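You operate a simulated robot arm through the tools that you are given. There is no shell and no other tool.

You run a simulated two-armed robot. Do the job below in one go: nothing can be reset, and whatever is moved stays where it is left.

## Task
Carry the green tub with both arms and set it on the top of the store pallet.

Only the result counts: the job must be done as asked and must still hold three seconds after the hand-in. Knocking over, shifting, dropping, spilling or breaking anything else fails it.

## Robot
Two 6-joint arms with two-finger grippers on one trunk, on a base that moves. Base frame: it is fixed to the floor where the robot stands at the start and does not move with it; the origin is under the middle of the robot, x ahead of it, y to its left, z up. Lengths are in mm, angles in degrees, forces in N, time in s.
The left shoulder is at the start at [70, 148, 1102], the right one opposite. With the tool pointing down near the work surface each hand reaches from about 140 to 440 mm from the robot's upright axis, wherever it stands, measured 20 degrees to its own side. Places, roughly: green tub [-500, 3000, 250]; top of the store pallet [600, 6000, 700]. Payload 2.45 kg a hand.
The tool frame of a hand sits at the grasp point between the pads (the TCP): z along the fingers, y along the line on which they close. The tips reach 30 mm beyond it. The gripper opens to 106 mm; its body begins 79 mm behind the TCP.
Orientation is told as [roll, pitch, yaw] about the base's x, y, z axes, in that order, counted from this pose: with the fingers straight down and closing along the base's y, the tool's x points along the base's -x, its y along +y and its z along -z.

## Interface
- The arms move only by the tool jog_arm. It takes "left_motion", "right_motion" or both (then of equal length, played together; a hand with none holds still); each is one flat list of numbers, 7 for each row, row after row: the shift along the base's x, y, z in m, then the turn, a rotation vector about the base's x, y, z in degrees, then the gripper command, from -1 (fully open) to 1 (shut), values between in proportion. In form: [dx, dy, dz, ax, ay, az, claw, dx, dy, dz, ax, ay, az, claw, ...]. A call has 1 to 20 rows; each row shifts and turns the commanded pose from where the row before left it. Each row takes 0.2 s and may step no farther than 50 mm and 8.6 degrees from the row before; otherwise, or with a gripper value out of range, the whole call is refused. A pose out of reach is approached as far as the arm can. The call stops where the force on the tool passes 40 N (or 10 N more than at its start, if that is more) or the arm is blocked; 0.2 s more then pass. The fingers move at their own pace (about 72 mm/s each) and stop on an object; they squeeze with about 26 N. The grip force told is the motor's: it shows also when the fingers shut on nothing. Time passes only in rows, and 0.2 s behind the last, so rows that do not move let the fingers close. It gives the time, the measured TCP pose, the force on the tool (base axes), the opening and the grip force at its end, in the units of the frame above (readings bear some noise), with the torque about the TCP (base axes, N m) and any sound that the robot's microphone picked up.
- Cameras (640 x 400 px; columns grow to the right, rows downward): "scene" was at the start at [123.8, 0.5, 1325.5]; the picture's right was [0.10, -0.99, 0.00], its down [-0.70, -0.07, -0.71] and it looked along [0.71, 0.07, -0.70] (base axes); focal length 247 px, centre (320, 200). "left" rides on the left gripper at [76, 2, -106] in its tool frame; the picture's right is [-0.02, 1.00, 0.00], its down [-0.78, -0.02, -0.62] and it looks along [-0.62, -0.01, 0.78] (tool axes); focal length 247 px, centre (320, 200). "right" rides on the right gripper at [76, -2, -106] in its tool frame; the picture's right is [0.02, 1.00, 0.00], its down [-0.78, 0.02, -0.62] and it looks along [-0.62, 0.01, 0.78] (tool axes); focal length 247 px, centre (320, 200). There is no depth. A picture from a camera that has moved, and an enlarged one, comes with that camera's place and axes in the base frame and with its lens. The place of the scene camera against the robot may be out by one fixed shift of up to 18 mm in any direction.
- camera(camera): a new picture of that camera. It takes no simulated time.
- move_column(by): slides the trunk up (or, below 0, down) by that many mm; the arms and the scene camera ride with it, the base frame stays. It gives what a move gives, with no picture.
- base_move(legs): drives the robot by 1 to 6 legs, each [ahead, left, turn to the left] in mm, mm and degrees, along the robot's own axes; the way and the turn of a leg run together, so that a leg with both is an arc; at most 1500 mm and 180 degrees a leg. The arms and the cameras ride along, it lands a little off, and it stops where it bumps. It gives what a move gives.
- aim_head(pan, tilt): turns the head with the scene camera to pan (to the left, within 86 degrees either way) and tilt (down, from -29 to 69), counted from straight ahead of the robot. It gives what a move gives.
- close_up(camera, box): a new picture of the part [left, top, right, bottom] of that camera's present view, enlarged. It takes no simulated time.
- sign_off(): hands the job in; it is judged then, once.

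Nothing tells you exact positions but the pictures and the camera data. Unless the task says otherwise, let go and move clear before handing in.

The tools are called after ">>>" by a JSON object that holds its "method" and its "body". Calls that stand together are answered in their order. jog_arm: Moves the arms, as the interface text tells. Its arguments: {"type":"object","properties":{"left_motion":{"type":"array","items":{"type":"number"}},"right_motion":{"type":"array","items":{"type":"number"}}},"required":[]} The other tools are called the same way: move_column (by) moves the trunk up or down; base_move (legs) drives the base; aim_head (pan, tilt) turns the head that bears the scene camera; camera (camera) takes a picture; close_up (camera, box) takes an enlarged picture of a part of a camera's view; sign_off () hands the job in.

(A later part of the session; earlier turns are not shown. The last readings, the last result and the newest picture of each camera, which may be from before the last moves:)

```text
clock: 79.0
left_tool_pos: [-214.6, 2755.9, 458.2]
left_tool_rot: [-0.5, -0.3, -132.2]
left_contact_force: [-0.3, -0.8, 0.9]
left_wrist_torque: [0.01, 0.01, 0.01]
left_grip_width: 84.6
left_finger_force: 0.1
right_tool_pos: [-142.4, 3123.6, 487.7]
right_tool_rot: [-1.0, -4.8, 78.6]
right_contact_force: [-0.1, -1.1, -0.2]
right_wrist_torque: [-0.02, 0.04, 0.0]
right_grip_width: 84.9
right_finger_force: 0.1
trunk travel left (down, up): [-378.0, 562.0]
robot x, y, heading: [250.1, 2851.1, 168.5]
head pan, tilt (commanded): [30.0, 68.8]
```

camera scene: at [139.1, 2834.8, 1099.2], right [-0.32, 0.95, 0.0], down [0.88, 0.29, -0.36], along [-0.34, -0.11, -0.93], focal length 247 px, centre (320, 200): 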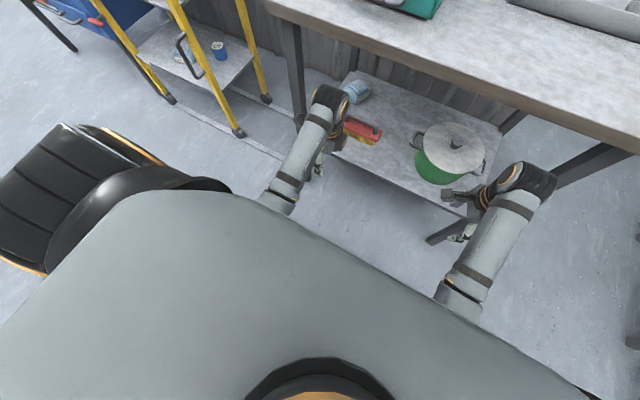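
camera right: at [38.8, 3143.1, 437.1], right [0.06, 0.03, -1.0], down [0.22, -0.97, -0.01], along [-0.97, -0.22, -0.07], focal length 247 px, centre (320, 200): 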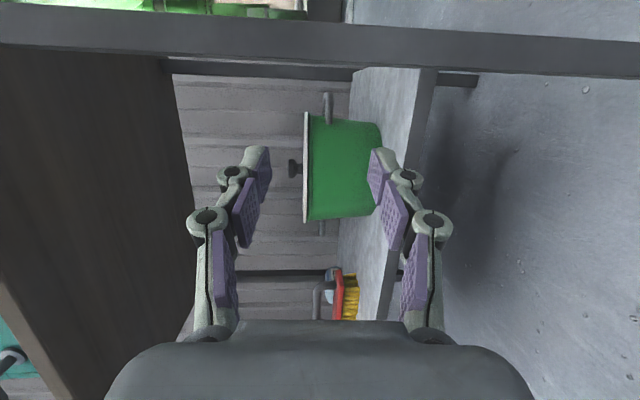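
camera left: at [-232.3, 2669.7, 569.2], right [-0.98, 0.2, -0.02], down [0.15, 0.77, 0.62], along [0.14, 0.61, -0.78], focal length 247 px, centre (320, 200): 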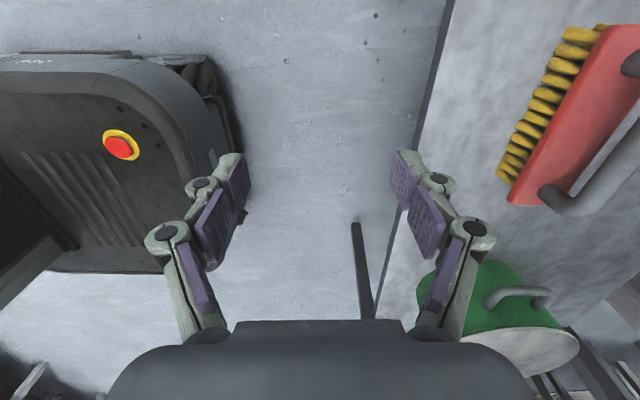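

Right tool is trimmed. Now the left: finish its turn and lean it inward by 40° while its grasp point moves in.

>>> {"method": "jog_arm", "body": {"left_motion": [0, 0, 0, 0, 0, 7.6, -0.6, 0, 0, 0, 0, 0, 7.6, -0.6, 0, 0, 0, 0, 0, 7.6, -0.6, 0, 0, 0, 0, 0, 7.6, -0.6, 0.0026, 0.0148, 0.0032, 3.96, -0.83, 0, -0.6, 0.0026, 0.0148, 0.0032, 3.96, -0.83, 0, -0.6, 0.0026, 0.0148, 0.0032, 3.96, -0.83, 0, -0.6, 0.0026, 0.0148, 0.0032, 3.96, -0.83, 0, -0.6, 0.0026, 0.0148, 0.0032, 3.96, -0.83, 0, -0.6, 0.0026, 0.0148, 0.0032, 3.96, -0.83, 0, -0.6, 0.0026, 0.0148, 0.0032, 3.96, -0.83, 0, -0.6, 0.0026, 0.0148, 0.0032, 3.96, -0.83, 0, -0.6, 0.0026, 0.0148, 0.0032, 3.96, -0.83, 0, -0.6, 0.0026, 0.0148, 0.0032, 3.96, -0.83, 0, -0.6, 0, 0, 0, 0, 0, 0, -0.6]}}

>>> {"method": "aim_head", "body": {"pan": 0, "tilt": 50}}

>>> {"method": "camera", "body": {"camera": "scene"}}

>>> {"method": "camera", "body": {"camera": "left"}}

>>> {"method": "camera", "body": {"camera": "right"}}

```text
clock: 82.2
left_tool_pos: [-189.5, 2905.7, 490.8]
left_tool_rot: [-0.5, 40.3, -101.9]
left_contact_force: [0.6, 0.1, -0.4]
left_wrist_torque: [-0.03, 0.03, 0.0]
left_grip_width: 85.0
left_finger_force: 0.1
right_tool_pos: [-142.9, 3125.1, 489.5]
right_tool_rot: [-0.9, -4.9, 78.6]
right_contact_force: [-0.1, 0.5, 0.7]
right_wrist_torque: [0.02, -0.02, -0.02]
right_grip_width: 84.7
right_finger_force: 0.1
trunk travel left (down, up): [-378.0, 562.0]
robot x, y, heading: [247.1, 2846.2, 168.1]
head pan, tilt (commanded): [30.0, 68.8]
```

```text
clock: 83.2
left_tool_pos: [-188.7, 2904.7, 490.3]
left_tool_rot: [-0.6, 40.1, -102.0]
left_contact_force: [1.0, 0.5, -0.2]
left_wrist_torque: [-0.01, 0.02, 0.0]
left_grip_width: 84.8
left_finger_force: 0.0
right_tool_pos: [-142.2, 3124.1, 489.6]
right_tool_rot: [-0.9, -4.9, 78.6]
right_contact_force: [0.2, -0.1, 0.8]
right_wrist_torque: [-0.01, 0.01, 0.03]
right_grip_width: 84.9
right_finger_force: 0.0
trunk travel left (down, up): [-378.0, 562.0]
robot x, y, heading: [250.4, 2850.4, 168.5]
head pan, tilt (commanded): [0.0, 50.0]
```

```text
taken
camera scene: at [116.7, 2867.9, 1121.1], right [0.2, 0.98, 0.0], down [0.75, -0.15, -0.64], along [-0.63, 0.13, -0.77], focal length 247 px, centre (320, 200)
```

scene: 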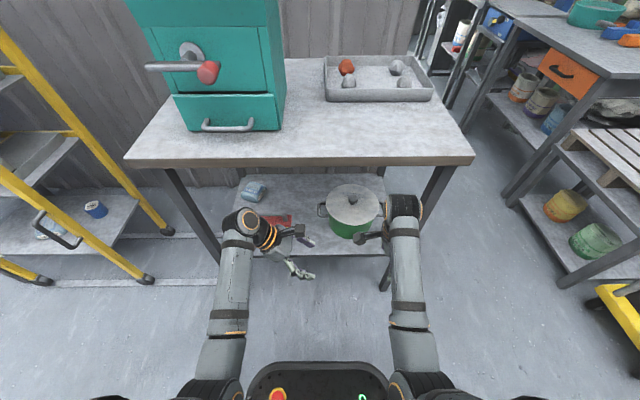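

```text
taken
camera left: at [-189.6, 2895.1, 621.2], right [0.98, -0.22, -0.02], down [-0.22, -0.98, -0.03], along [-0.01, 0.04, -1.0], focal length 247 px, centre (320, 200)
```

left: 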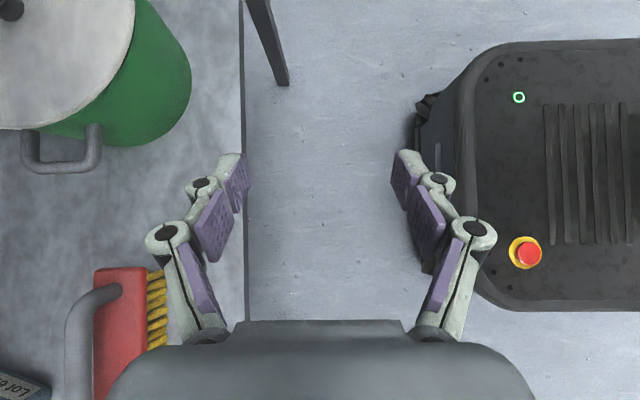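

```text
taken
camera right: at [-157.9, 3040.1, 588.5], right [-0.98, 0.18, -0.02], down [0.12, 0.72, 0.69], along [0.13, 0.67, -0.73], focal length 247 px, centre (320, 200)
```

right: 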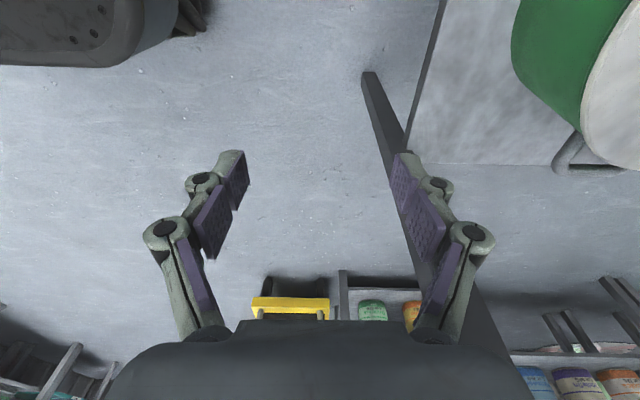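

The left tool now leans in by 40° with its camera looking straight down on pot, brush and shelf edge; everything is as planned. I'll drive forward in two steps, with the hands above the handles and the right hand well inside the leg.

>>> {"method": "base_move", "body": {"legs": [[110, 0, 0]]}}

>>> {"method": "camera", "body": {"camera": "scene"}}

>>> {"method": "camera", "body": {"camera": "left"}}

>>> {"method": "camera", "body": {"camera": "right"}}

```text
clock: 84.3
left_tool_pos: [-297.9, 2927.5, 489.4]
left_tool_rot: [-0.4, 40.2, -102.1]
left_contact_force: [0.9, -0.3, -1.0]
left_wrist_torque: [0.0, -0.04, -0.01]
left_grip_width: 84.6
left_finger_force: 0.1
right_tool_pos: [-251.1, 3146.6, 487.8]
right_tool_rot: [-1.0, -5.0, 78.5]
right_contact_force: [-0.4, -0.3, 0.4]
right_wrist_torque: [0.01, -0.01, -0.02]
right_grip_width: 84.8
right_finger_force: 0.0
trunk travel left (down, up): [-378.0, 562.0]
robot x, y, heading: [139.7, 2869.1, 168.2]
head pan, tilt (commanded): [0.0, 50.0]
```

```text
taken
camera scene: at [7.0, 2890.9, 1121.0], right [0.2, 0.98, 0.0], down [0.75, -0.16, -0.64], along [-0.63, 0.13, -0.77], focal length 247 px, centre (320, 200)
```

scene: 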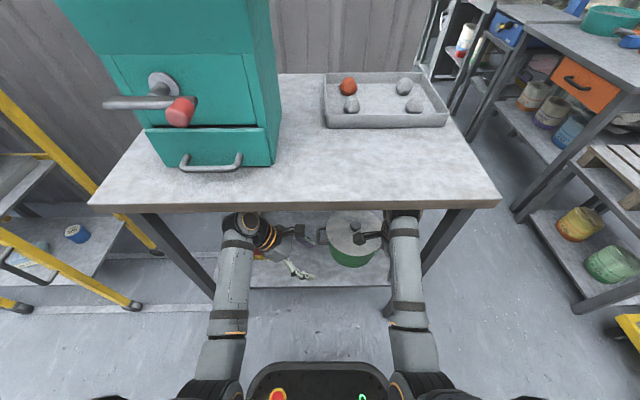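

```text
taken
camera left: at [-298.8, 2918.5, 620.6], right [0.98, -0.22, -0.02], down [-0.22, -0.98, -0.03], along [-0.01, 0.03, -1.0], focal length 247 px, centre (320, 200)
```

left: 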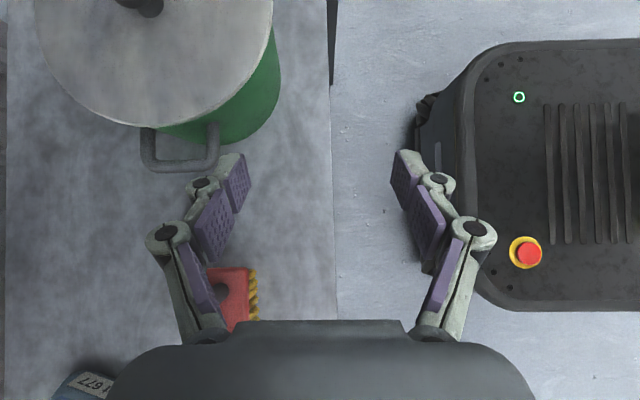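

```text
taken
camera right: at [-266.8, 3063.5, 588.0], right [-0.98, 0.18, -0.02], down [0.12, 0.72, 0.69], along [0.14, 0.67, -0.73], focal length 247 px, centre (320, 200)
```

right: 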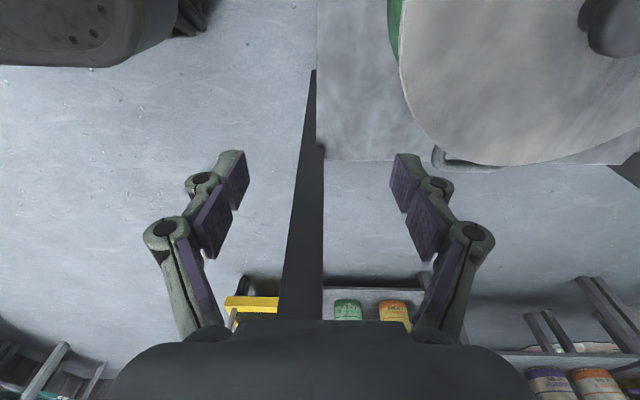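

From the left camera the handle lies at R ≈ −117, F ≈ 0 in my pot frame, matching my estimate; both hands are now 125 mm short of it, and the right hand is passing the leg with clearance. I'll drive the remaining 125 mm.

>>> {"method": "base_move", "body": {"legs": [[126, 0, 0]]}}

>>> {"method": "camera", "body": {"camera": "left"}}

>>> {"method": "camera", "body": {"camera": "right"}}

>>> {"method": "camera", "body": {"camera": "scene"}}

```text
clock: 85.6
left_tool_pos: [-419.8, 2956.1, 490.4]
left_tool_rot: [-0.5, 40.2, -102.3]
left_contact_force: [-0.3, -0.2, 0.0]
left_wrist_torque: [0.0, -0.03, -0.02]
left_grip_width: 84.7
left_finger_force: 0.0
right_tool_pos: [-372.2, 3174.0, 488.8]
right_tool_rot: [-0.9, -4.8, 78.3]
right_contact_force: [-0.1, 0.2, 1.2]
right_wrist_torque: [0.01, 0.02, 0.03]
right_grip_width: 84.9
right_finger_force: 0.0
trunk travel left (down, up): [-378.0, 562.0]
robot x, y, heading: [17.1, 2899.2, 167.6]
head pan, tilt (commanded): [0.0, 50.0]
```

```text
taken
camera left: at [-420.2, 2946.6, 620.6], right [0.97, -0.22, -0.02], down [-0.22, -0.97, -0.03], along [-0.01, 0.04, -1.0], focal length 247 px, centre (320, 200)
```

left: 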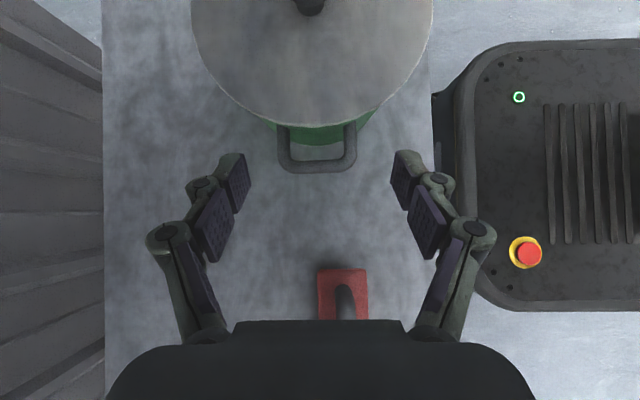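

```text
taken
camera right: at [-387.4, 3091.4, 588.0], right [-0.98, 0.18, -0.02], down [0.12, 0.72, 0.69], along [0.14, 0.67, -0.73], focal length 247 px, centre (320, 200)
```

right: 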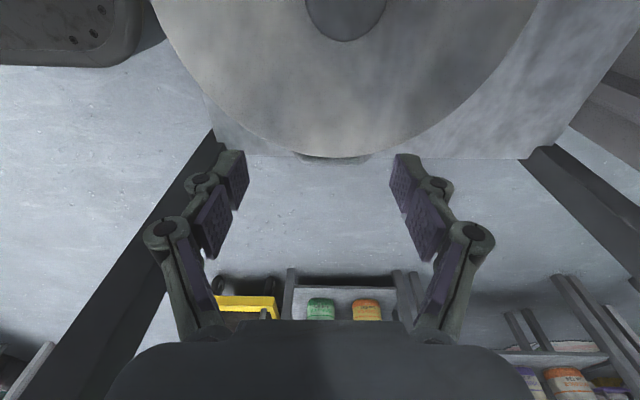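

```text
taken
camera scene: at [-114.5, 2917.3, 1121.0], right [0.21, 0.98, 0.0], down [0.75, -0.16, -0.64], along [-0.63, 0.13, -0.77], focal length 247 px, centre (320, 200)
```

scene: 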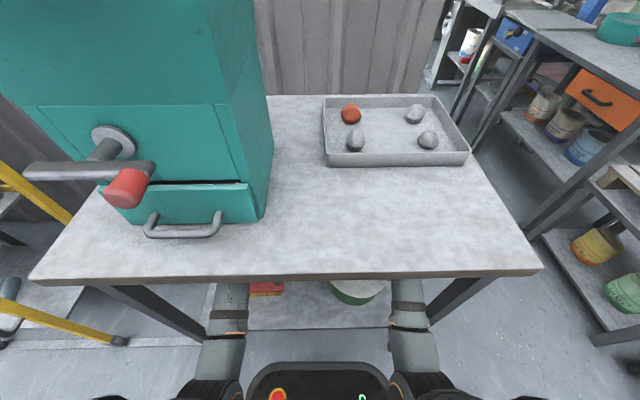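

Both hands are now over the handles' fore-aft position. I'll zoom in both wrist views to centre the fingers on each handle before shifting sideways and lowering.

>>> {"method": "close_up", "body": {"camera": "right", "box": [240, 110, 420, 220]}}

>>> {"method": "close_up", "body": {"camera": "left", "box": [230, 90, 410, 200]}}

```text
3.56 times, centred on (330, 165) of right
camera zoom: at [-387.4, 3091.4, 588.0], right [-0.98, 0.18, -0.02], down [0.12, 0.72, 0.69], along [0.14, 0.67, -0.73], focal length 878 px, centre (284, 324)
```

zoom: 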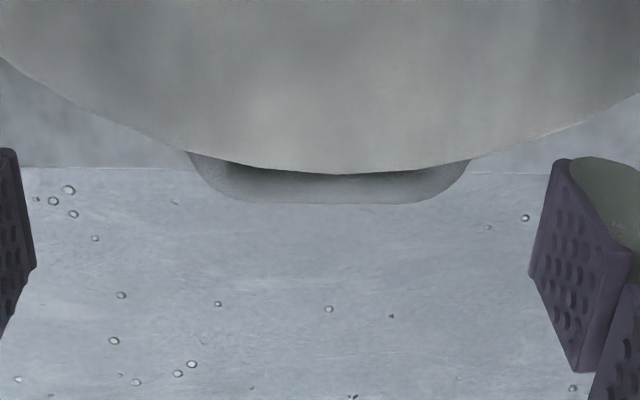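

```text
3.56 times, centred on (320, 145) of left
camera zoom: at [-420.2, 2946.6, 620.6], right [0.97, -0.22, -0.02], down [-0.22, -0.97, -0.03], along [-0.01, 0.04, -1.0], focal length 878 px, centre (320, 396)
```

zoom: 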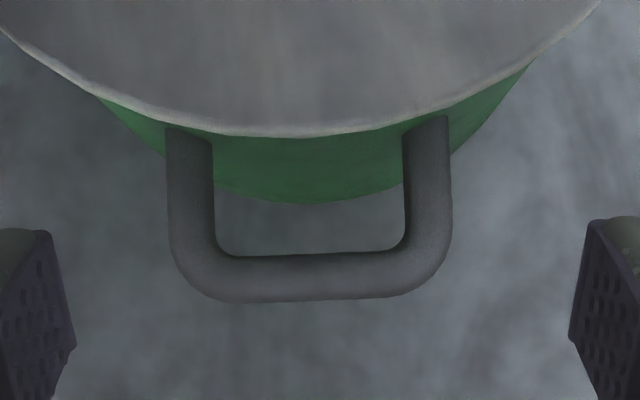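

The left hand is centred on its handle within 3 mm; the right needs about 10 mm more reach. I'll open the fingers fully, trim both hands, and then shift the base 33 mm to the right so both grippers hang exactly over the handles.

>>> {"method": "jog_arm", "body": {"left_motion": [-0.0015, 0.0003, 0, 0, 0, 0.25, -1, -0.0014, 0.0003, 0, 0, 0, 0.25, -1, 0, 0, 0, 0, 0, 0, -1], "right_motion": [-0.005, 0.001, 0, 0, 0, 0, -1, -0.0053, 0.0011, 0, 0, 0, 0, -1, 0, 0, 0, 0, 0, 0, -1]}}

>>> {"method": "base_move", "body": {"legs": [[0, -33, 0]]}}

>>> {"method": "camera", "body": {"camera": "left"}}

>>> {"method": "camera", "body": {"camera": "right"}}

```text
clock: 86.4
left_tool_pos: [-422.6, 2956.4, 491.2]
left_tool_rot: [-0.6, 40.2, -101.9]
left_contact_force: [-0.2, 0.3, 0.7]
left_wrist_torque: [-0.02, 0.01, -0.01]
left_grip_width: 105.9
left_finger_force: 0.0
right_tool_pos: [-382.4, 3177.1, 487.4]
right_tool_rot: [-1.0, -4.8, 78.3]
right_contact_force: [-0.1, 0.1, 0.1]
right_wrist_torque: [-0.01, -0.03, 0.01]
right_grip_width: 106.0
right_finger_force: 0.0
trunk travel left (down, up): [-378.0, 562.0]
robot x, y, heading: [20.0, 2898.8, 167.9]
head pan, tilt (commanded): [0.0, 50.0]
```

```text
clock: 87.2
left_tool_pos: [-415.8, 2988.0, 490.7]
left_tool_rot: [-0.6, 40.2, -101.8]
left_contact_force: [0.7, 0.1, -0.2]
left_wrist_torque: [-0.03, 0.0, -0.02]
left_grip_width: 106.1
left_finger_force: 0.1
right_tool_pos: [-374.2, 3208.8, 488.8]
right_tool_rot: [-0.8, -4.7, 78.1]
right_contact_force: [-0.3, -0.3, -0.6]
right_wrist_torque: [-0.03, 0.0, -0.02]
right_grip_width: 106.1
right_finger_force: 0.1
trunk travel left (down, up): [-378.0, 562.0]
robot x, y, heading: [26.0, 2931.0, 167.7]
head pan, tilt (commanded): [0.0, 50.0]
```

```text
taken
camera left: at [-415.9, 2978.8, 621.3], right [0.98, -0.22, -0.02], down [-0.22, -0.98, -0.03], along [-0.01, 0.03, -1.0], focal length 247 px, centre (320, 200)
```

left: 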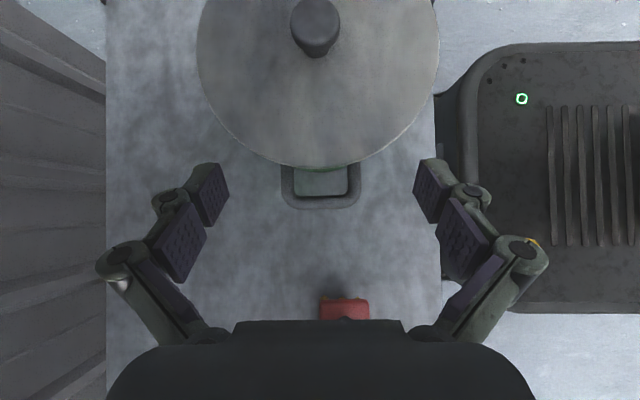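

```text
taken
camera right: at [-390.8, 3125.5, 588.4], right [-0.98, 0.18, -0.02], down [0.12, 0.72, 0.68], along [0.14, 0.67, -0.73], focal length 247 px, centre (320, 200)
```

right: 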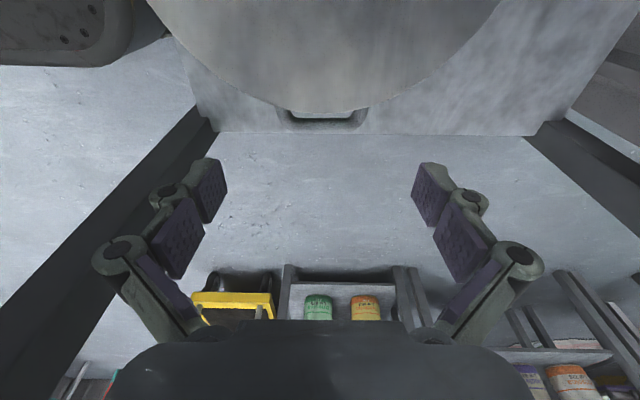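

Nearly there: the left gripper is centred on its handle. I'll check the right one in close-up before lowering.

>>> {"method": "close_up", "body": {"camera": "right", "box": [230, 60, 430, 180]}}

>>> {"method": "close_up", "body": {"camera": "left", "box": [200, 130, 440, 280]}}

```text
3.20 times, centred on (330, 120) of right
camera zoom: at [-390.8, 3125.5, 588.4], right [-0.98, 0.18, -0.02], down [0.12, 0.72, 0.68], along [0.14, 0.67, -0.73], focal length 790 px, centre (288, 456)
```

zoom: 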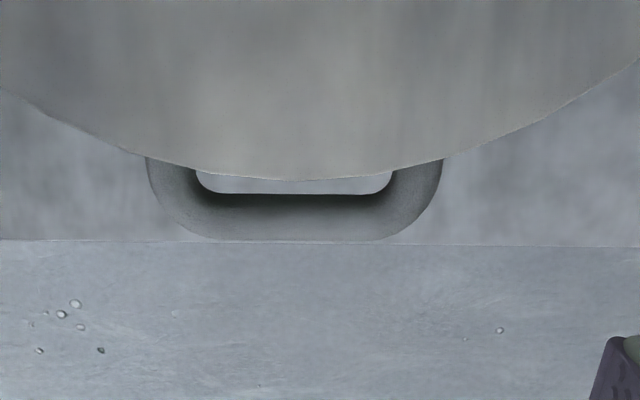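

```text
2.67 times, centred on (320, 205) of left
camera zoom: at [-415.9, 2978.8, 621.3], right [0.98, -0.22, -0.02], down [-0.22, -0.98, -0.03], along [-0.01, 0.03, -1.0], focal length 659 px, centre (320, 187)
```

zoom: 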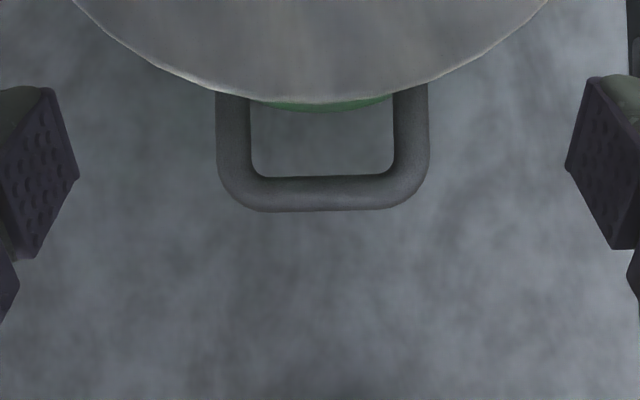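

The right handle's bar lies 6 mm outside its grasp point and the left one 5 mm, both centred fore-aft. I'll lower the trunk in two steps.

>>> {"method": "move_column", "body": {"by": -55}}

>>> {"method": "camera", "body": {"camera": "left"}}

>>> {"method": "camera", "body": {"camera": "right"}}

```text
clock: 88.2
left_tool_pos: [-415.5, 2987.7, 435.2]
left_tool_rot: [-0.6, 40.2, -101.9]
left_contact_force: [0.4, -0.8, -0.4]
left_wrist_torque: [0.03, 0.0, 0.0]
left_grip_width: 106.0
left_finger_force: 0.2
right_tool_pos: [-375.3, 3208.5, 434.0]
right_tool_rot: [-0.9, -4.9, 78.2]
right_contact_force: [-1.2, 1.1, -0.2]
right_wrist_torque: [0.0, 0.01, -0.01]
right_grip_width: 105.8
right_finger_force: 0.1
trunk travel left (down, up): [-323.0, 617.0]
robot x, y, heading: [25.8, 2933.5, 168.2]
head pan, tilt (commanded): [0.0, 50.0]
```

```text
taken
camera left: at [-415.9, 2978.3, 566.4], right [0.98, -0.22, -0.02], down [-0.22, -0.98, -0.03], along [-0.01, 0.04, -1.0], focal length 247 px, centre (320, 200)
```

left: 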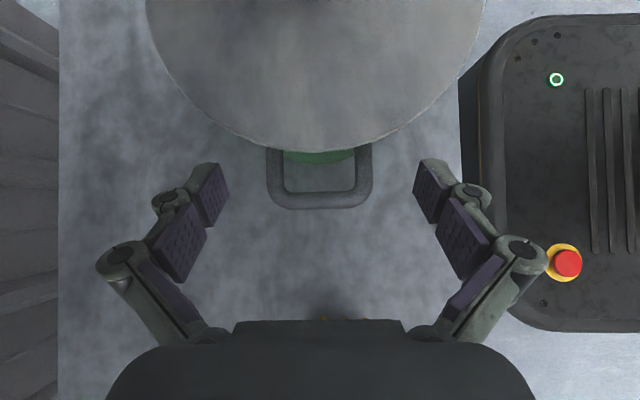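

```text
taken
camera right: at [-390.8, 3124.9, 533.6], right [-0.98, 0.18, -0.02], down [0.12, 0.72, 0.69], along [0.14, 0.67, -0.73], focal length 247 px, centre (320, 200)
```

right: 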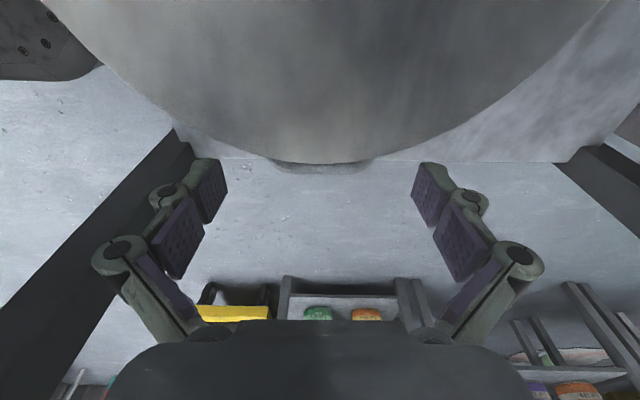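

From the change in size the handle's height comes out at z ≈ 405. I'll lower another 30 mm and look again before closing.

>>> {"method": "move_column", "body": {"by": -30}}

>>> {"method": "camera", "body": {"camera": "left"}}

>>> {"method": "camera", "body": {"camera": "right"}}

```text
clock: 89.0
left_tool_pos: [-414.3, 2988.2, 407.3]
left_tool_rot: [-0.6, 40.2, -101.9]
left_contact_force: [-0.8, 2.2, -0.3]
left_wrist_torque: [0.0, -0.01, 0.02]
left_grip_width: 106.0
left_finger_force: 0.1
right_tool_pos: [-374.5, 3208.2, 403.3]
right_tool_rot: [-0.8, -4.9, 78.3]
right_contact_force: [0.0, 0.5, 0.8]
right_wrist_torque: [0.0, 0.0, 0.0]
right_grip_width: 105.9
right_finger_force: 0.1
trunk travel left (down, up): [-293.0, 647.0]
robot x, y, heading: [29.3, 2928.5, 167.9]
head pan, tilt (commanded): [0.0, 50.0]
```

```text
taken
camera left: at [-415.9, 2978.3, 536.4], right [0.98, -0.22, -0.02], down [-0.22, -0.98, -0.03], along [-0.01, 0.04, -1.0], focal length 247 px, centre (320, 200)
```

left: 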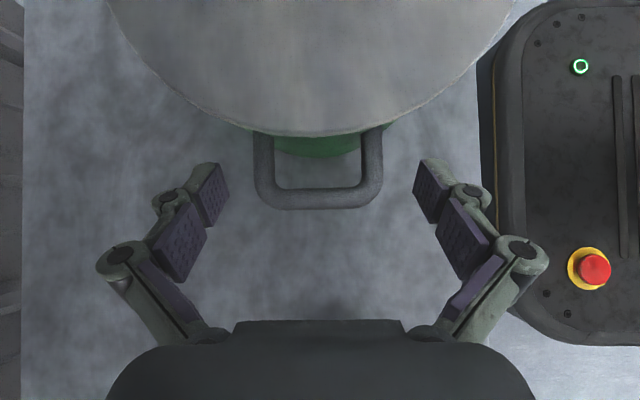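

```text
taken
camera right: at [-390.8, 3125.0, 503.6], right [-0.98, 0.18, -0.02], down [0.12, 0.72, 0.69], along [0.14, 0.67, -0.73], focal length 247 px, centre (320, 200)
```

right: 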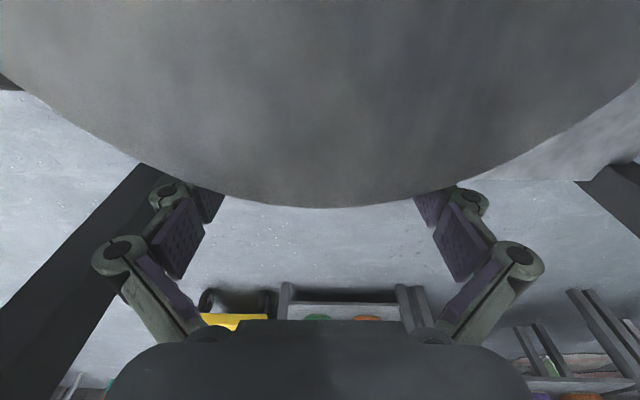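

Both grippers straddle their handles at the right height. I'll close them together.

>>> {"method": "jog_arm", "body": {"left_motion": [0, 0, 0, 0, 0, 0, 0.0, 0, 0, 0, 0, 0, 0, 0.3, 0, 0, 0, 0, 0, 0, 0.6, 0, 0, 0, 0, 0, 0, 1, 0, 0, 0, 0, 0, 0, 1, 0, 0, 0, 0, 0, 0, 1], "right_motion": [0, 0, 0, 0, 0, 0, 0.0, 0, 0, 0, 0, 0, 0, 0.3, 0, 0, 0, 0, 0, 0, 0.6, 0, 0, 0, 0, 0, 0, 1, 0, 0, 0, 0, 0, 0, 1, 0, 0, 0, 0, 0, 0, 1]}}

>>> {"method": "camera", "body": {"camera": "left"}}

>>> {"method": "camera", "body": {"camera": "right"}}

```text
clock: 90.4
left_tool_pos: [-416.3, 2987.2, 404.5]
left_tool_rot: [-0.6, 40.2, -101.9]
left_contact_force: [-1.9, -2.2, 1.5]
left_wrist_torque: [-0.02, -0.05, 0.28]
left_grip_width: 68.5
left_finger_force: 26.4
right_tool_pos: [-374.6, 3207.6, 403.5]
right_tool_rot: [-0.9, -4.9, 78.2]
right_contact_force: [3.0, 0.3, 2.2]
right_wrist_torque: [-0.01, -0.05, 0.25]
right_grip_width: 68.0
right_finger_force: 26.4
trunk travel left (down, up): [-293.0, 647.0]
robot x, y, heading: [26.9, 2931.9, 167.9]
head pan, tilt (commanded): [0.0, 50.0]
```

```text
taken
camera left: at [-416.0, 2978.2, 536.5], right [0.98, -0.21, -0.02], down [-0.22, -0.98, -0.03], along [-0.02, 0.04, -1.0], focal length 247 px, centre (320, 200)
```

left: 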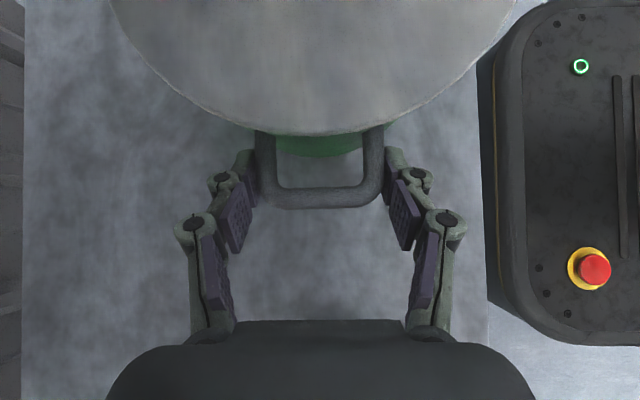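

```text
taken
camera right: at [-390.7, 3124.9, 503.6], right [-0.98, 0.18, -0.02], down [0.12, 0.72, 0.69], along [0.14, 0.67, -0.73], focal length 247 px, centre (320, 200)
```

right: 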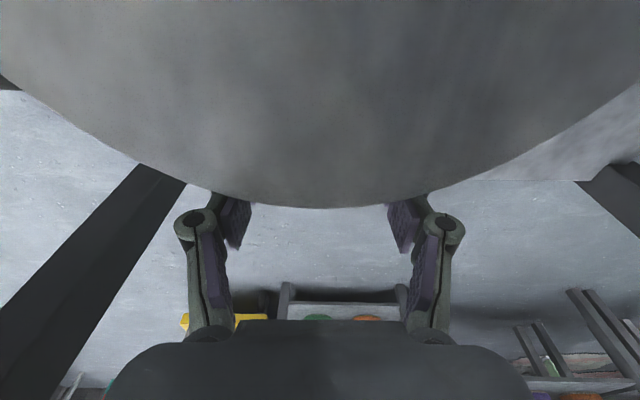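

Both grippers hold the handles (width ≈68 mm, 26 N). I'll lift a few millimetres with the trunk first and check the load.

>>> {"method": "move_column", "body": {"by": 6}}

>>> {"method": "jog_arm", "body": {"left_motion": [0, 0, 0, 0, 0, 0, 1, 0, 0, 0, 0, 0, 0, 1], "right_motion": [0, 0, 0, 0, 0, 0, 1, 0, 0, 0, 0, 0, 0, 1]}}

>>> {"method": "camera", "body": {"camera": "left"}}

```text
clock: 90.9
left_tool_pos: [-415.9, 2987.4, 411.5]
left_tool_rot: [-0.6, 40.2, -101.8]
left_contact_force: [-2.4, -0.4, -2.0]
left_wrist_torque: [0.03, 0.03, 0.34]
left_grip_width: 68.3
left_finger_force: 26.1
right_tool_pos: [-375.9, 3206.7, 409.4]
right_tool_rot: [-0.9, -5.0, 78.2]
right_contact_force: [2.7, 0.2, -2.0]
right_wrist_torque: [0.0, -0.04, 0.28]
right_grip_width: 68.0
right_finger_force: 26.0
trunk travel left (down, up): [-299.0, 641.0]
robot x, y, heading: [29.3, 2930.9, 168.1]
head pan, tilt (commanded): [0.0, 50.0]
```

```text
clock: 91.5
left_tool_pos: [-415.7, 2987.6, 411.2]
left_tool_rot: [-0.6, 40.2, -101.9]
left_contact_force: [-3.9, -0.7, -1.8]
left_wrist_torque: [0.01, 0.02, 0.4]
left_grip_width: 68.1
left_finger_force: 26.2
right_tool_pos: [-374.9, 3208.0, 409.0]
right_tool_rot: [-0.8, -4.9, 78.1]
right_contact_force: [4.2, 0.9, -0.7]
right_wrist_torque: [0.01, -0.03, 0.4]
right_grip_width: 68.2
right_finger_force: 25.7
trunk travel left (down, up): [-299.0, 641.0]
robot x, y, heading: [23.1, 2926.8, 168.1]
head pan, tilt (commanded): [0.0, 50.0]
```

```text
taken
camera left: at [-416.2, 2978.3, 542.2], right [0.98, -0.21, -0.02], down [-0.22, -0.98, -0.03], along [-0.01, 0.03, -1.0], focal length 247 px, centre (320, 200)
```

left: 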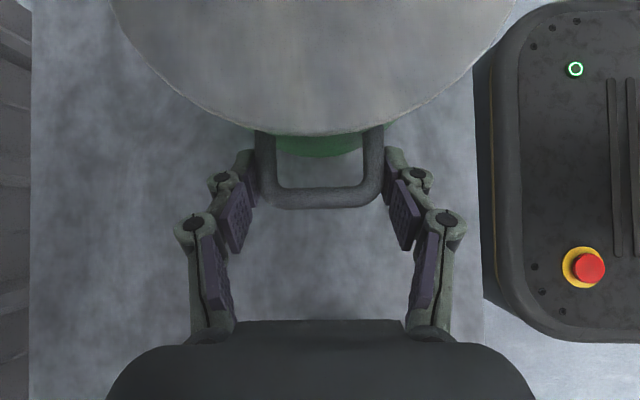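

The pot came up with the hands (the shelf recedes while the handle stays put in view), and the load is light. I'll lift 36 mm more, then shift left to clear the leg.

>>> {"method": "move_column", "body": {"by": 36}}

>>> {"method": "camera", "body": {"camera": "left"}}

>>> {"method": "camera", "body": {"camera": "right"}}

```text
clock: 92.3
left_tool_pos: [-416.2, 2987.9, 448.3]
left_tool_rot: [-0.6, 40.2, -102.0]
left_contact_force: [-4.2, -0.5, -1.1]
left_wrist_torque: [0.02, 0.03, 0.48]
left_grip_width: 68.3
left_finger_force: 26.2
right_tool_pos: [-375.7, 3208.0, 446.8]
right_tool_rot: [-0.9, -5.0, 78.2]
right_contact_force: [4.8, 1.6, -1.2]
right_wrist_torque: [0.01, -0.04, 0.39]
right_grip_width: 67.8
right_finger_force: 26.0
trunk travel left (down, up): [-335.0, 605.0]
robot x, y, heading: [26.7, 2930.0, 168.1]
head pan, tilt (commanded): [0.0, 50.0]
```

```text
taken
camera left: at [-416.3, 2978.4, 578.1], right [0.98, -0.21, -0.02], down [-0.22, -0.98, -0.03], along [-0.01, 0.03, -1.0], focal length 247 px, centre (320, 200)
```

left: 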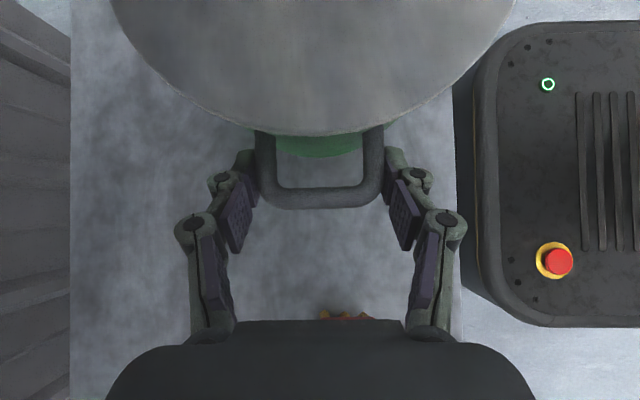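

```text
taken
camera right: at [-391.1, 3125.1, 545.2], right [-0.98, 0.18, -0.02], down [0.12, 0.72, 0.69], along [0.14, 0.67, -0.73], focal length 247 px, centre (320, 200)
```

right: 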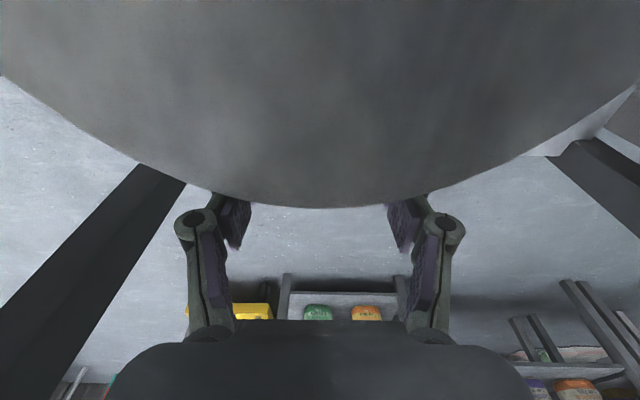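

The pot hangs freely between both hands, level. Now I'll shift the base 42 mm left so the right hand clears the leg, then back out in steps.

>>> {"method": "base_move", "body": {"legs": [[0, 42, 0]]}}

>>> {"method": "camera", "body": {"camera": "left"}}

>>> {"method": "camera", "body": {"camera": "right"}}

```text
clock: 93.2
left_tool_pos: [-424.8, 2948.0, 447.4]
left_tool_rot: [-0.5, 40.3, -101.9]
left_contact_force: [-3.5, -2.1, -1.0]
left_wrist_torque: [-0.01, 0.06, 0.44]
left_grip_width: 68.4
left_finger_force: 26.1
right_tool_pos: [-384.6, 3167.7, 445.0]
right_tool_rot: [-0.8, -4.9, 78.2]
right_contact_force: [3.7, 0.7, -1.5]
right_wrist_torque: [0.03, -0.08, 0.42]
right_grip_width: 68.0
right_finger_force: 26.5
trunk travel left (down, up): [-335.0, 605.0]
robot x, y, heading: [20.5, 2885.5, 167.8]
head pan, tilt (commanded): [0.0, 50.0]
```

```text
taken
camera left: at [-424.9, 2937.2, 578.1], right [0.98, -0.22, -0.02], down [-0.22, -0.98, -0.03], along [-0.01, 0.04, -1.0], focal length 247 px, centre (320, 200)
```

left: 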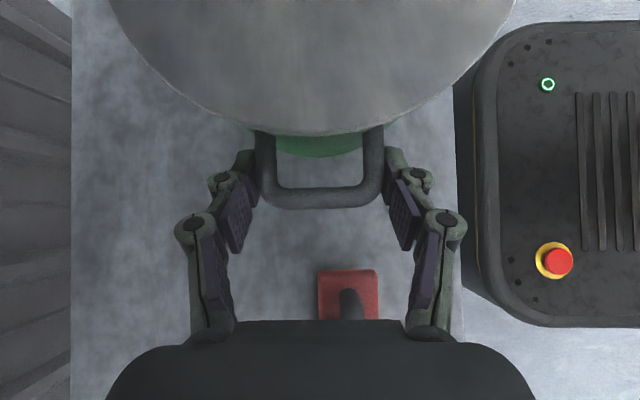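

```text
taken
camera right: at [-399.7, 3083.9, 545.4], right [-0.98, 0.18, -0.02], down [0.12, 0.72, 0.69], along [0.14, 0.67, -0.73], focal length 247 px, centre (320, 200)
```

right: 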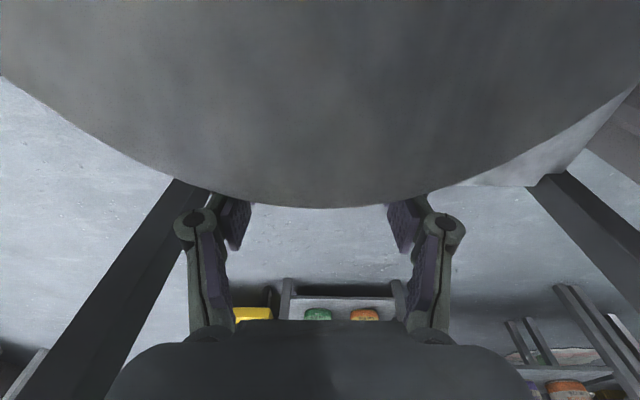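

All clear: the brush lies well under and outside the left hand, and the leg is outside the right one. I'll back straight out.

>>> {"method": "base_move", "body": {"legs": [[-130, 0, 0]]}}

>>> {"method": "base_move", "body": {"legs": [[-220, 0, 0]]}}

>>> {"method": "camera", "body": {"camera": "scene"}}

>>> {"method": "camera", "body": {"camera": "left"}}

```text
clock: 94.5
left_tool_pos: [-298.0, 2919.4, 448.4]
left_tool_rot: [-0.7, 40.2, -101.8]
left_contact_force: [-1.6, 1.2, -1.3]
left_wrist_torque: [-0.07, 0.03, 0.31]
left_grip_width: 68.6
left_finger_force: 25.7
right_tool_pos: [-257.4, 3138.8, 446.2]
right_tool_rot: [-1.0, -4.9, 78.4]
right_contact_force: [2.0, -0.3, -0.5]
right_wrist_torque: [-0.04, 0.04, 0.17]
right_grip_width: 67.9
right_finger_force: 26.0
trunk travel left (down, up): [-335.0, 605.0]
robot x, y, heading: [142.7, 2861.1, 167.9]
head pan, tilt (commanded): [0.0, 50.0]
```

```text
clock: 96.2
left_tool_pos: [-82.2, 2873.3, 448.3]
left_tool_rot: [-0.7, 40.2, -101.6]
left_contact_force: [-2.3, 0.4, -2.8]
left_wrist_torque: [-0.1, 0.02, 0.29]
left_grip_width: 68.4
left_finger_force: 25.9
right_tool_pos: [-42.2, 3093.2, 446.3]
right_tool_rot: [-0.9, -5.0, 78.5]
right_contact_force: [1.8, -0.6, -0.6]
right_wrist_torque: [-0.08, 0.04, 0.21]
right_grip_width: 67.9
right_finger_force: 25.7
trunk travel left (down, up): [-335.0, 605.0]
robot x, y, heading: [358.7, 2814.0, 168.2]
head pan, tilt (commanded): [0.0, 50.0]
```

```text
taken
camera scene: at [227.2, 2835.0, 1078.2], right [0.2, 0.98, 0.0], down [0.75, -0.16, -0.64], along [-0.63, 0.13, -0.77], focal length 247 px, centre (320, 200)
```

scene: 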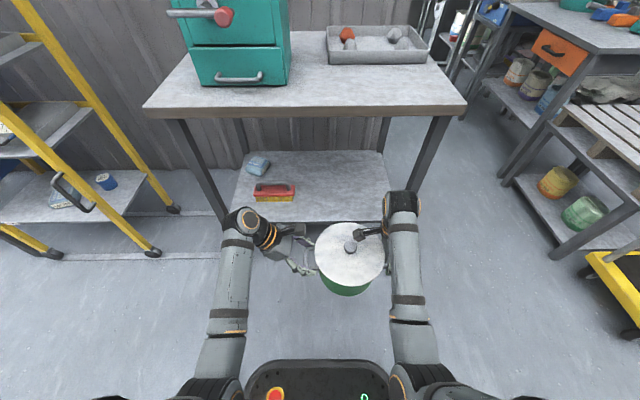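

```text
taken
camera left: at [-82.4, 2863.4, 578.6], right [0.98, -0.21, -0.02], down [-0.21, -0.98, -0.03], along [-0.02, 0.03, -1.0], focal length 247 px, centre (320, 200)
```

left: 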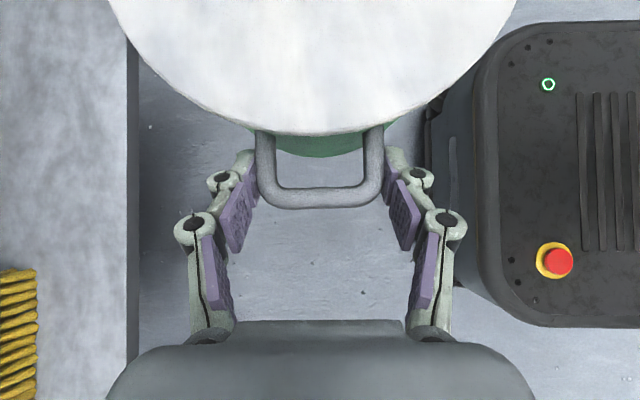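

The pot is out of the table and held level. Next I'll look to my right, down the room, to plan the drive to the store pallet.

>>> {"method": "aim_head", "body": {"pan": -75, "tilt": 20}}

>>> {"method": "camera", "body": {"camera": "scene"}}

```text
clock: 97.6
left_tool_pos: [-82.6, 2872.9, 446.9]
left_tool_rot: [-0.7, 40.2, -101.6]
left_contact_force: [-1.7, 1.3, -1.5]
left_wrist_torque: [-0.12, 0.01, 0.27]
left_grip_width: 68.4
left_finger_force: 26.2
right_tool_pos: [-42.3, 3092.9, 446.0]
right_tool_rot: [-0.9, -4.9, 78.5]
right_contact_force: [2.2, 0.1, -1.3]
right_wrist_torque: [-0.06, 0.02, 0.17]
right_grip_width: 68.2
right_finger_force: 26.6
trunk travel left (down, up): [-335.0, 605.0]
robot x, y, heading: [357.0, 2814.7, 167.8]
head pan, tilt (commanded): [-75.0, 20.0]
```

```text
taken
camera scene: at [296.8, 2912.3, 1123.7], right [1.0, 0.06, 0.0], down [0.02, -0.34, -0.94], along [-0.05, 0.94, -0.34], focal length 247 px, centre (320, 200)
```

scene: 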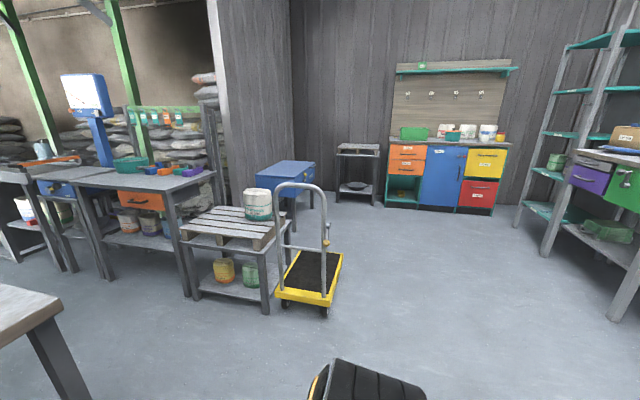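

>>> {"method": "close_up", "body": {"camera": "scene", "box": [300, 100, 460, 220]}}

>>> {"method": "close_up", "body": {"camera": "scene", "box": [160, 140, 420, 330]}}

```text
3.33 times, centred on (380, 160) of scene
camera zoom: at [296.8, 2912.3, 1123.7], right [1.0, 0.06, 0.0], down [0.02, -0.34, -0.94], along [-0.05, 0.94, -0.34], focal length 824 px, centre (120, 333)
```

zoom: 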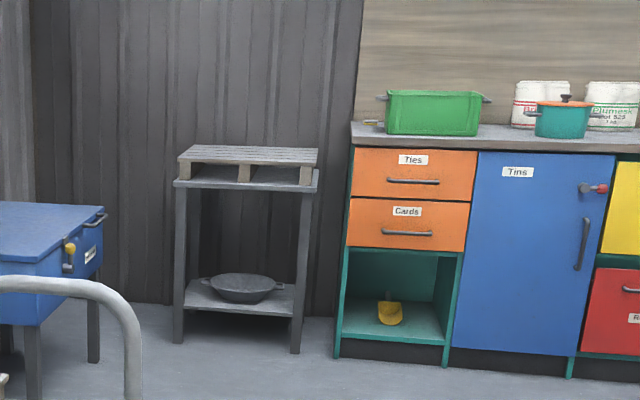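

```text
2.11 times, centred on (290, 235) of scene
camera zoom: at [296.8, 2912.3, 1123.7], right [1.0, 0.06, 0.0], down [0.02, -0.34, -0.94], along [-0.05, 0.94, -0.34], focal length 521 px, centre (383, 126)
```

zoom: 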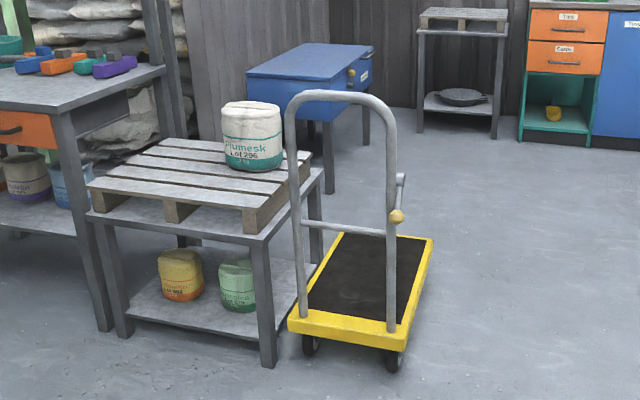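

The store pallet is the empty little pallet on the stand in the far corner (front legs near [371, 5938] and [815, 5857], top ≈ z 707), and the way there is past the yellow trolley. I'll back away from the table, turn toward it, and look again.

>>> {"method": "base_move", "body": {"legs": [[-350, 0, 0], [0, 0, -78.5]]}}

>>> {"method": "aim_head", "body": {"pan": 0, "tilt": 25}}

>>> {"method": "camera", "body": {"camera": "scene"}}

>>> {"method": "camera", "body": {"camera": "left"}}

```text
clock: 103.3
left_tool_pos: [668.4, 3187.3, 449.2]
left_tool_rot: [-0.5, 40.2, -179.6]
left_contact_force: [-0.8, 2.4, -1.8]
left_wrist_torque: [-0.04, 0.02, 0.29]
left_grip_width: 68.5
left_finger_force: 25.7
right_tool_pos: [891.9, 3194.4, 445.3]
right_tool_rot: [-0.8, -4.9, 0.4]
right_contact_force: [0.4, -2.5, -1.2]
right_wrist_torque: [0.0, 0.0, 0.27]
right_grip_width: 68.1
right_finger_force: 25.9
trunk travel left (down, up): [-335.0, 605.0]
robot x, y, heading: [704.7, 2744.8, 89.8]
head pan, tilt (commanded): [-75.0, 20.0]
```

```text
clock: 104.8
left_tool_pos: [668.2, 3189.1, 448.1]
left_tool_rot: [-0.7, 40.2, -179.6]
left_contact_force: [0.4, 2.1, -2.0]
left_wrist_torque: [-0.01, 0.1, 0.27]
left_grip_width: 68.4
left_finger_force: 26.3
right_tool_pos: [891.7, 3194.4, 445.6]
right_tool_rot: [-1.0, -4.9, 0.6]
right_contact_force: [0.1, -1.7, -0.5]
right_wrist_torque: [0.07, 0.04, 0.18]
right_grip_width: 68.2
right_finger_force: 26.2
trunk travel left (down, up): [-335.0, 605.0]
robot x, y, heading: [706.0, 2747.5, 90.3]
head pan, tilt (commanded): [0.0, 25.0]
```

```text
taken
camera scene: at [696.7, 2879.8, 1115.6], right [1.0, 0.0, 0.0], down [0.0, -0.42, -0.91], along [0.0, 0.91, -0.42], focal length 247 px, centre (320, 200)
```

scene: 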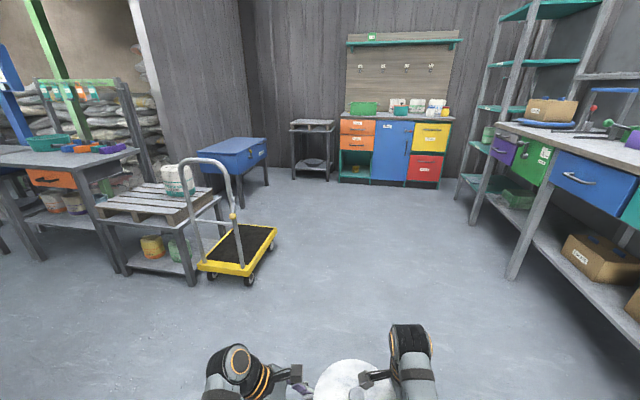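

```text
taken
camera left: at [657.0, 3186.7, 578.3], right [0.0, -1.0, -0.02], down [-1.0, 0.0, -0.03], along [0.03, 0.02, -1.0], focal length 247 px, centre (320, 200)
```

left: 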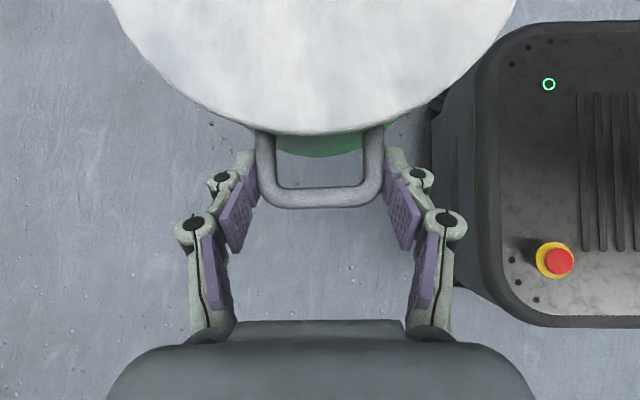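

The pot rides steadily and the way ahead is clear. I'll drive up the room, keeping right of the trolley.

>>> {"method": "base_move", "body": {"legs": [[1200, -60, 0], [750, 0, 0]]}}

>>> {"method": "camera", "body": {"camera": "scene"}}

>>> {"method": "camera", "body": {"camera": "left"}}

```text
clock: 114.4
left_tool_pos: [706.8, 5110.4, 447.6]
left_tool_rot: [-0.6, 40.2, -178.9]
left_contact_force: [-0.7, 2.7, -1.4]
left_wrist_torque: [0.0, 0.04, 0.27]
left_grip_width: 68.4
left_finger_force: 26.3
right_tool_pos: [928.9, 5118.1, 444.3]
right_tool_rot: [-1.1, -4.9, 1.2]
right_contact_force: [0.3, -2.9, -1.5]
right_wrist_torque: [0.01, 0.02, 0.22]
right_grip_width: 68.0
right_finger_force: 26.2
trunk travel left (down, up): [-335.0, 605.0]
robot x, y, heading: [746.6, 4666.1, 91.1]
head pan, tilt (commanded): [0.0, 25.0]
```

```text
taken
camera scene: at [738.4, 4801.3, 1115.6], right [1.0, 0.02, 0.0], down [0.01, -0.42, -0.91], along [-0.01, 0.91, -0.42], focal length 247 px, centre (320, 200)
```

scene: 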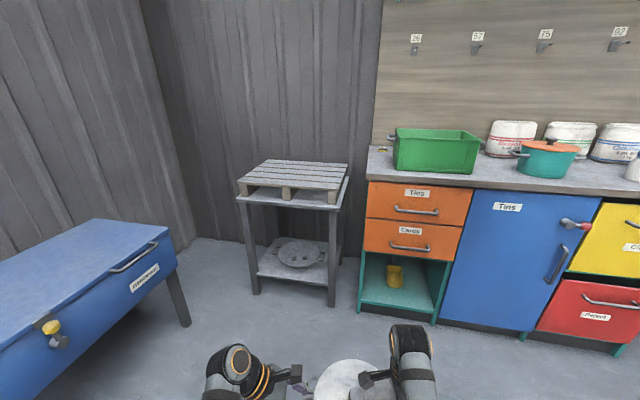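

```text
taken
camera left: at [695.0, 5107.5, 578.2], right [0.01, -1.0, -0.02], down [-1.0, -0.01, -0.03], along [0.03, 0.02, -1.0], focal length 247 px, centre (320, 200)
```

left: 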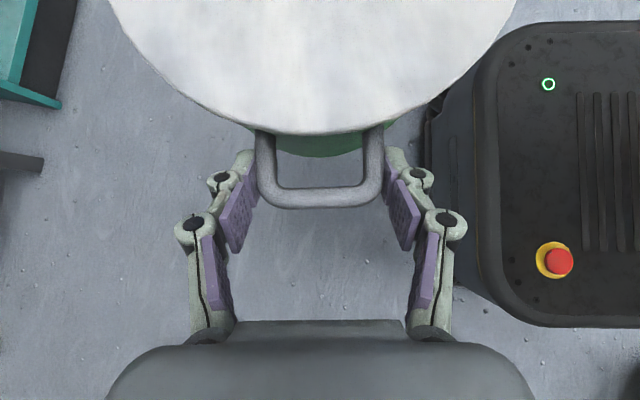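

The stand with the store pallet is in view at front-left, empty on top, next to the cabinet. I'll zoom in to measure it.

>>> {"method": "close_up", "body": {"camera": "scene", "box": [220, 140, 380, 240]}}

>>> {"method": "close_up", "body": {"camera": "scene", "box": [210, 140, 400, 320]}}

```text
4.00 times, centred on (300, 190) of scene
camera zoom: at [738.4, 4801.3, 1115.6], right [1.0, 0.02, 0.0], down [0.01, -0.42, -0.91], along [-0.01, 0.91, -0.42], focal length 989 px, centre (400, 240)
```

zoom: 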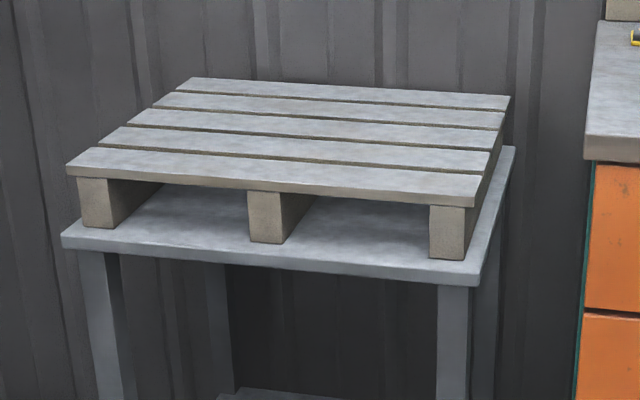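

```text
2.22 times, centred on (305, 230) of scene
camera zoom: at [738.4, 4801.3, 1115.6], right [1.0, 0.02, 0.0], down [0.01, -0.42, -0.91], along [-0.01, 0.91, -0.42], focal length 550 px, centre (353, 133)
```

zoom: 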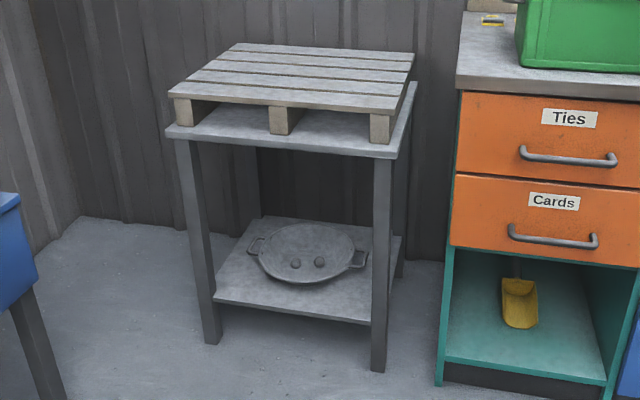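

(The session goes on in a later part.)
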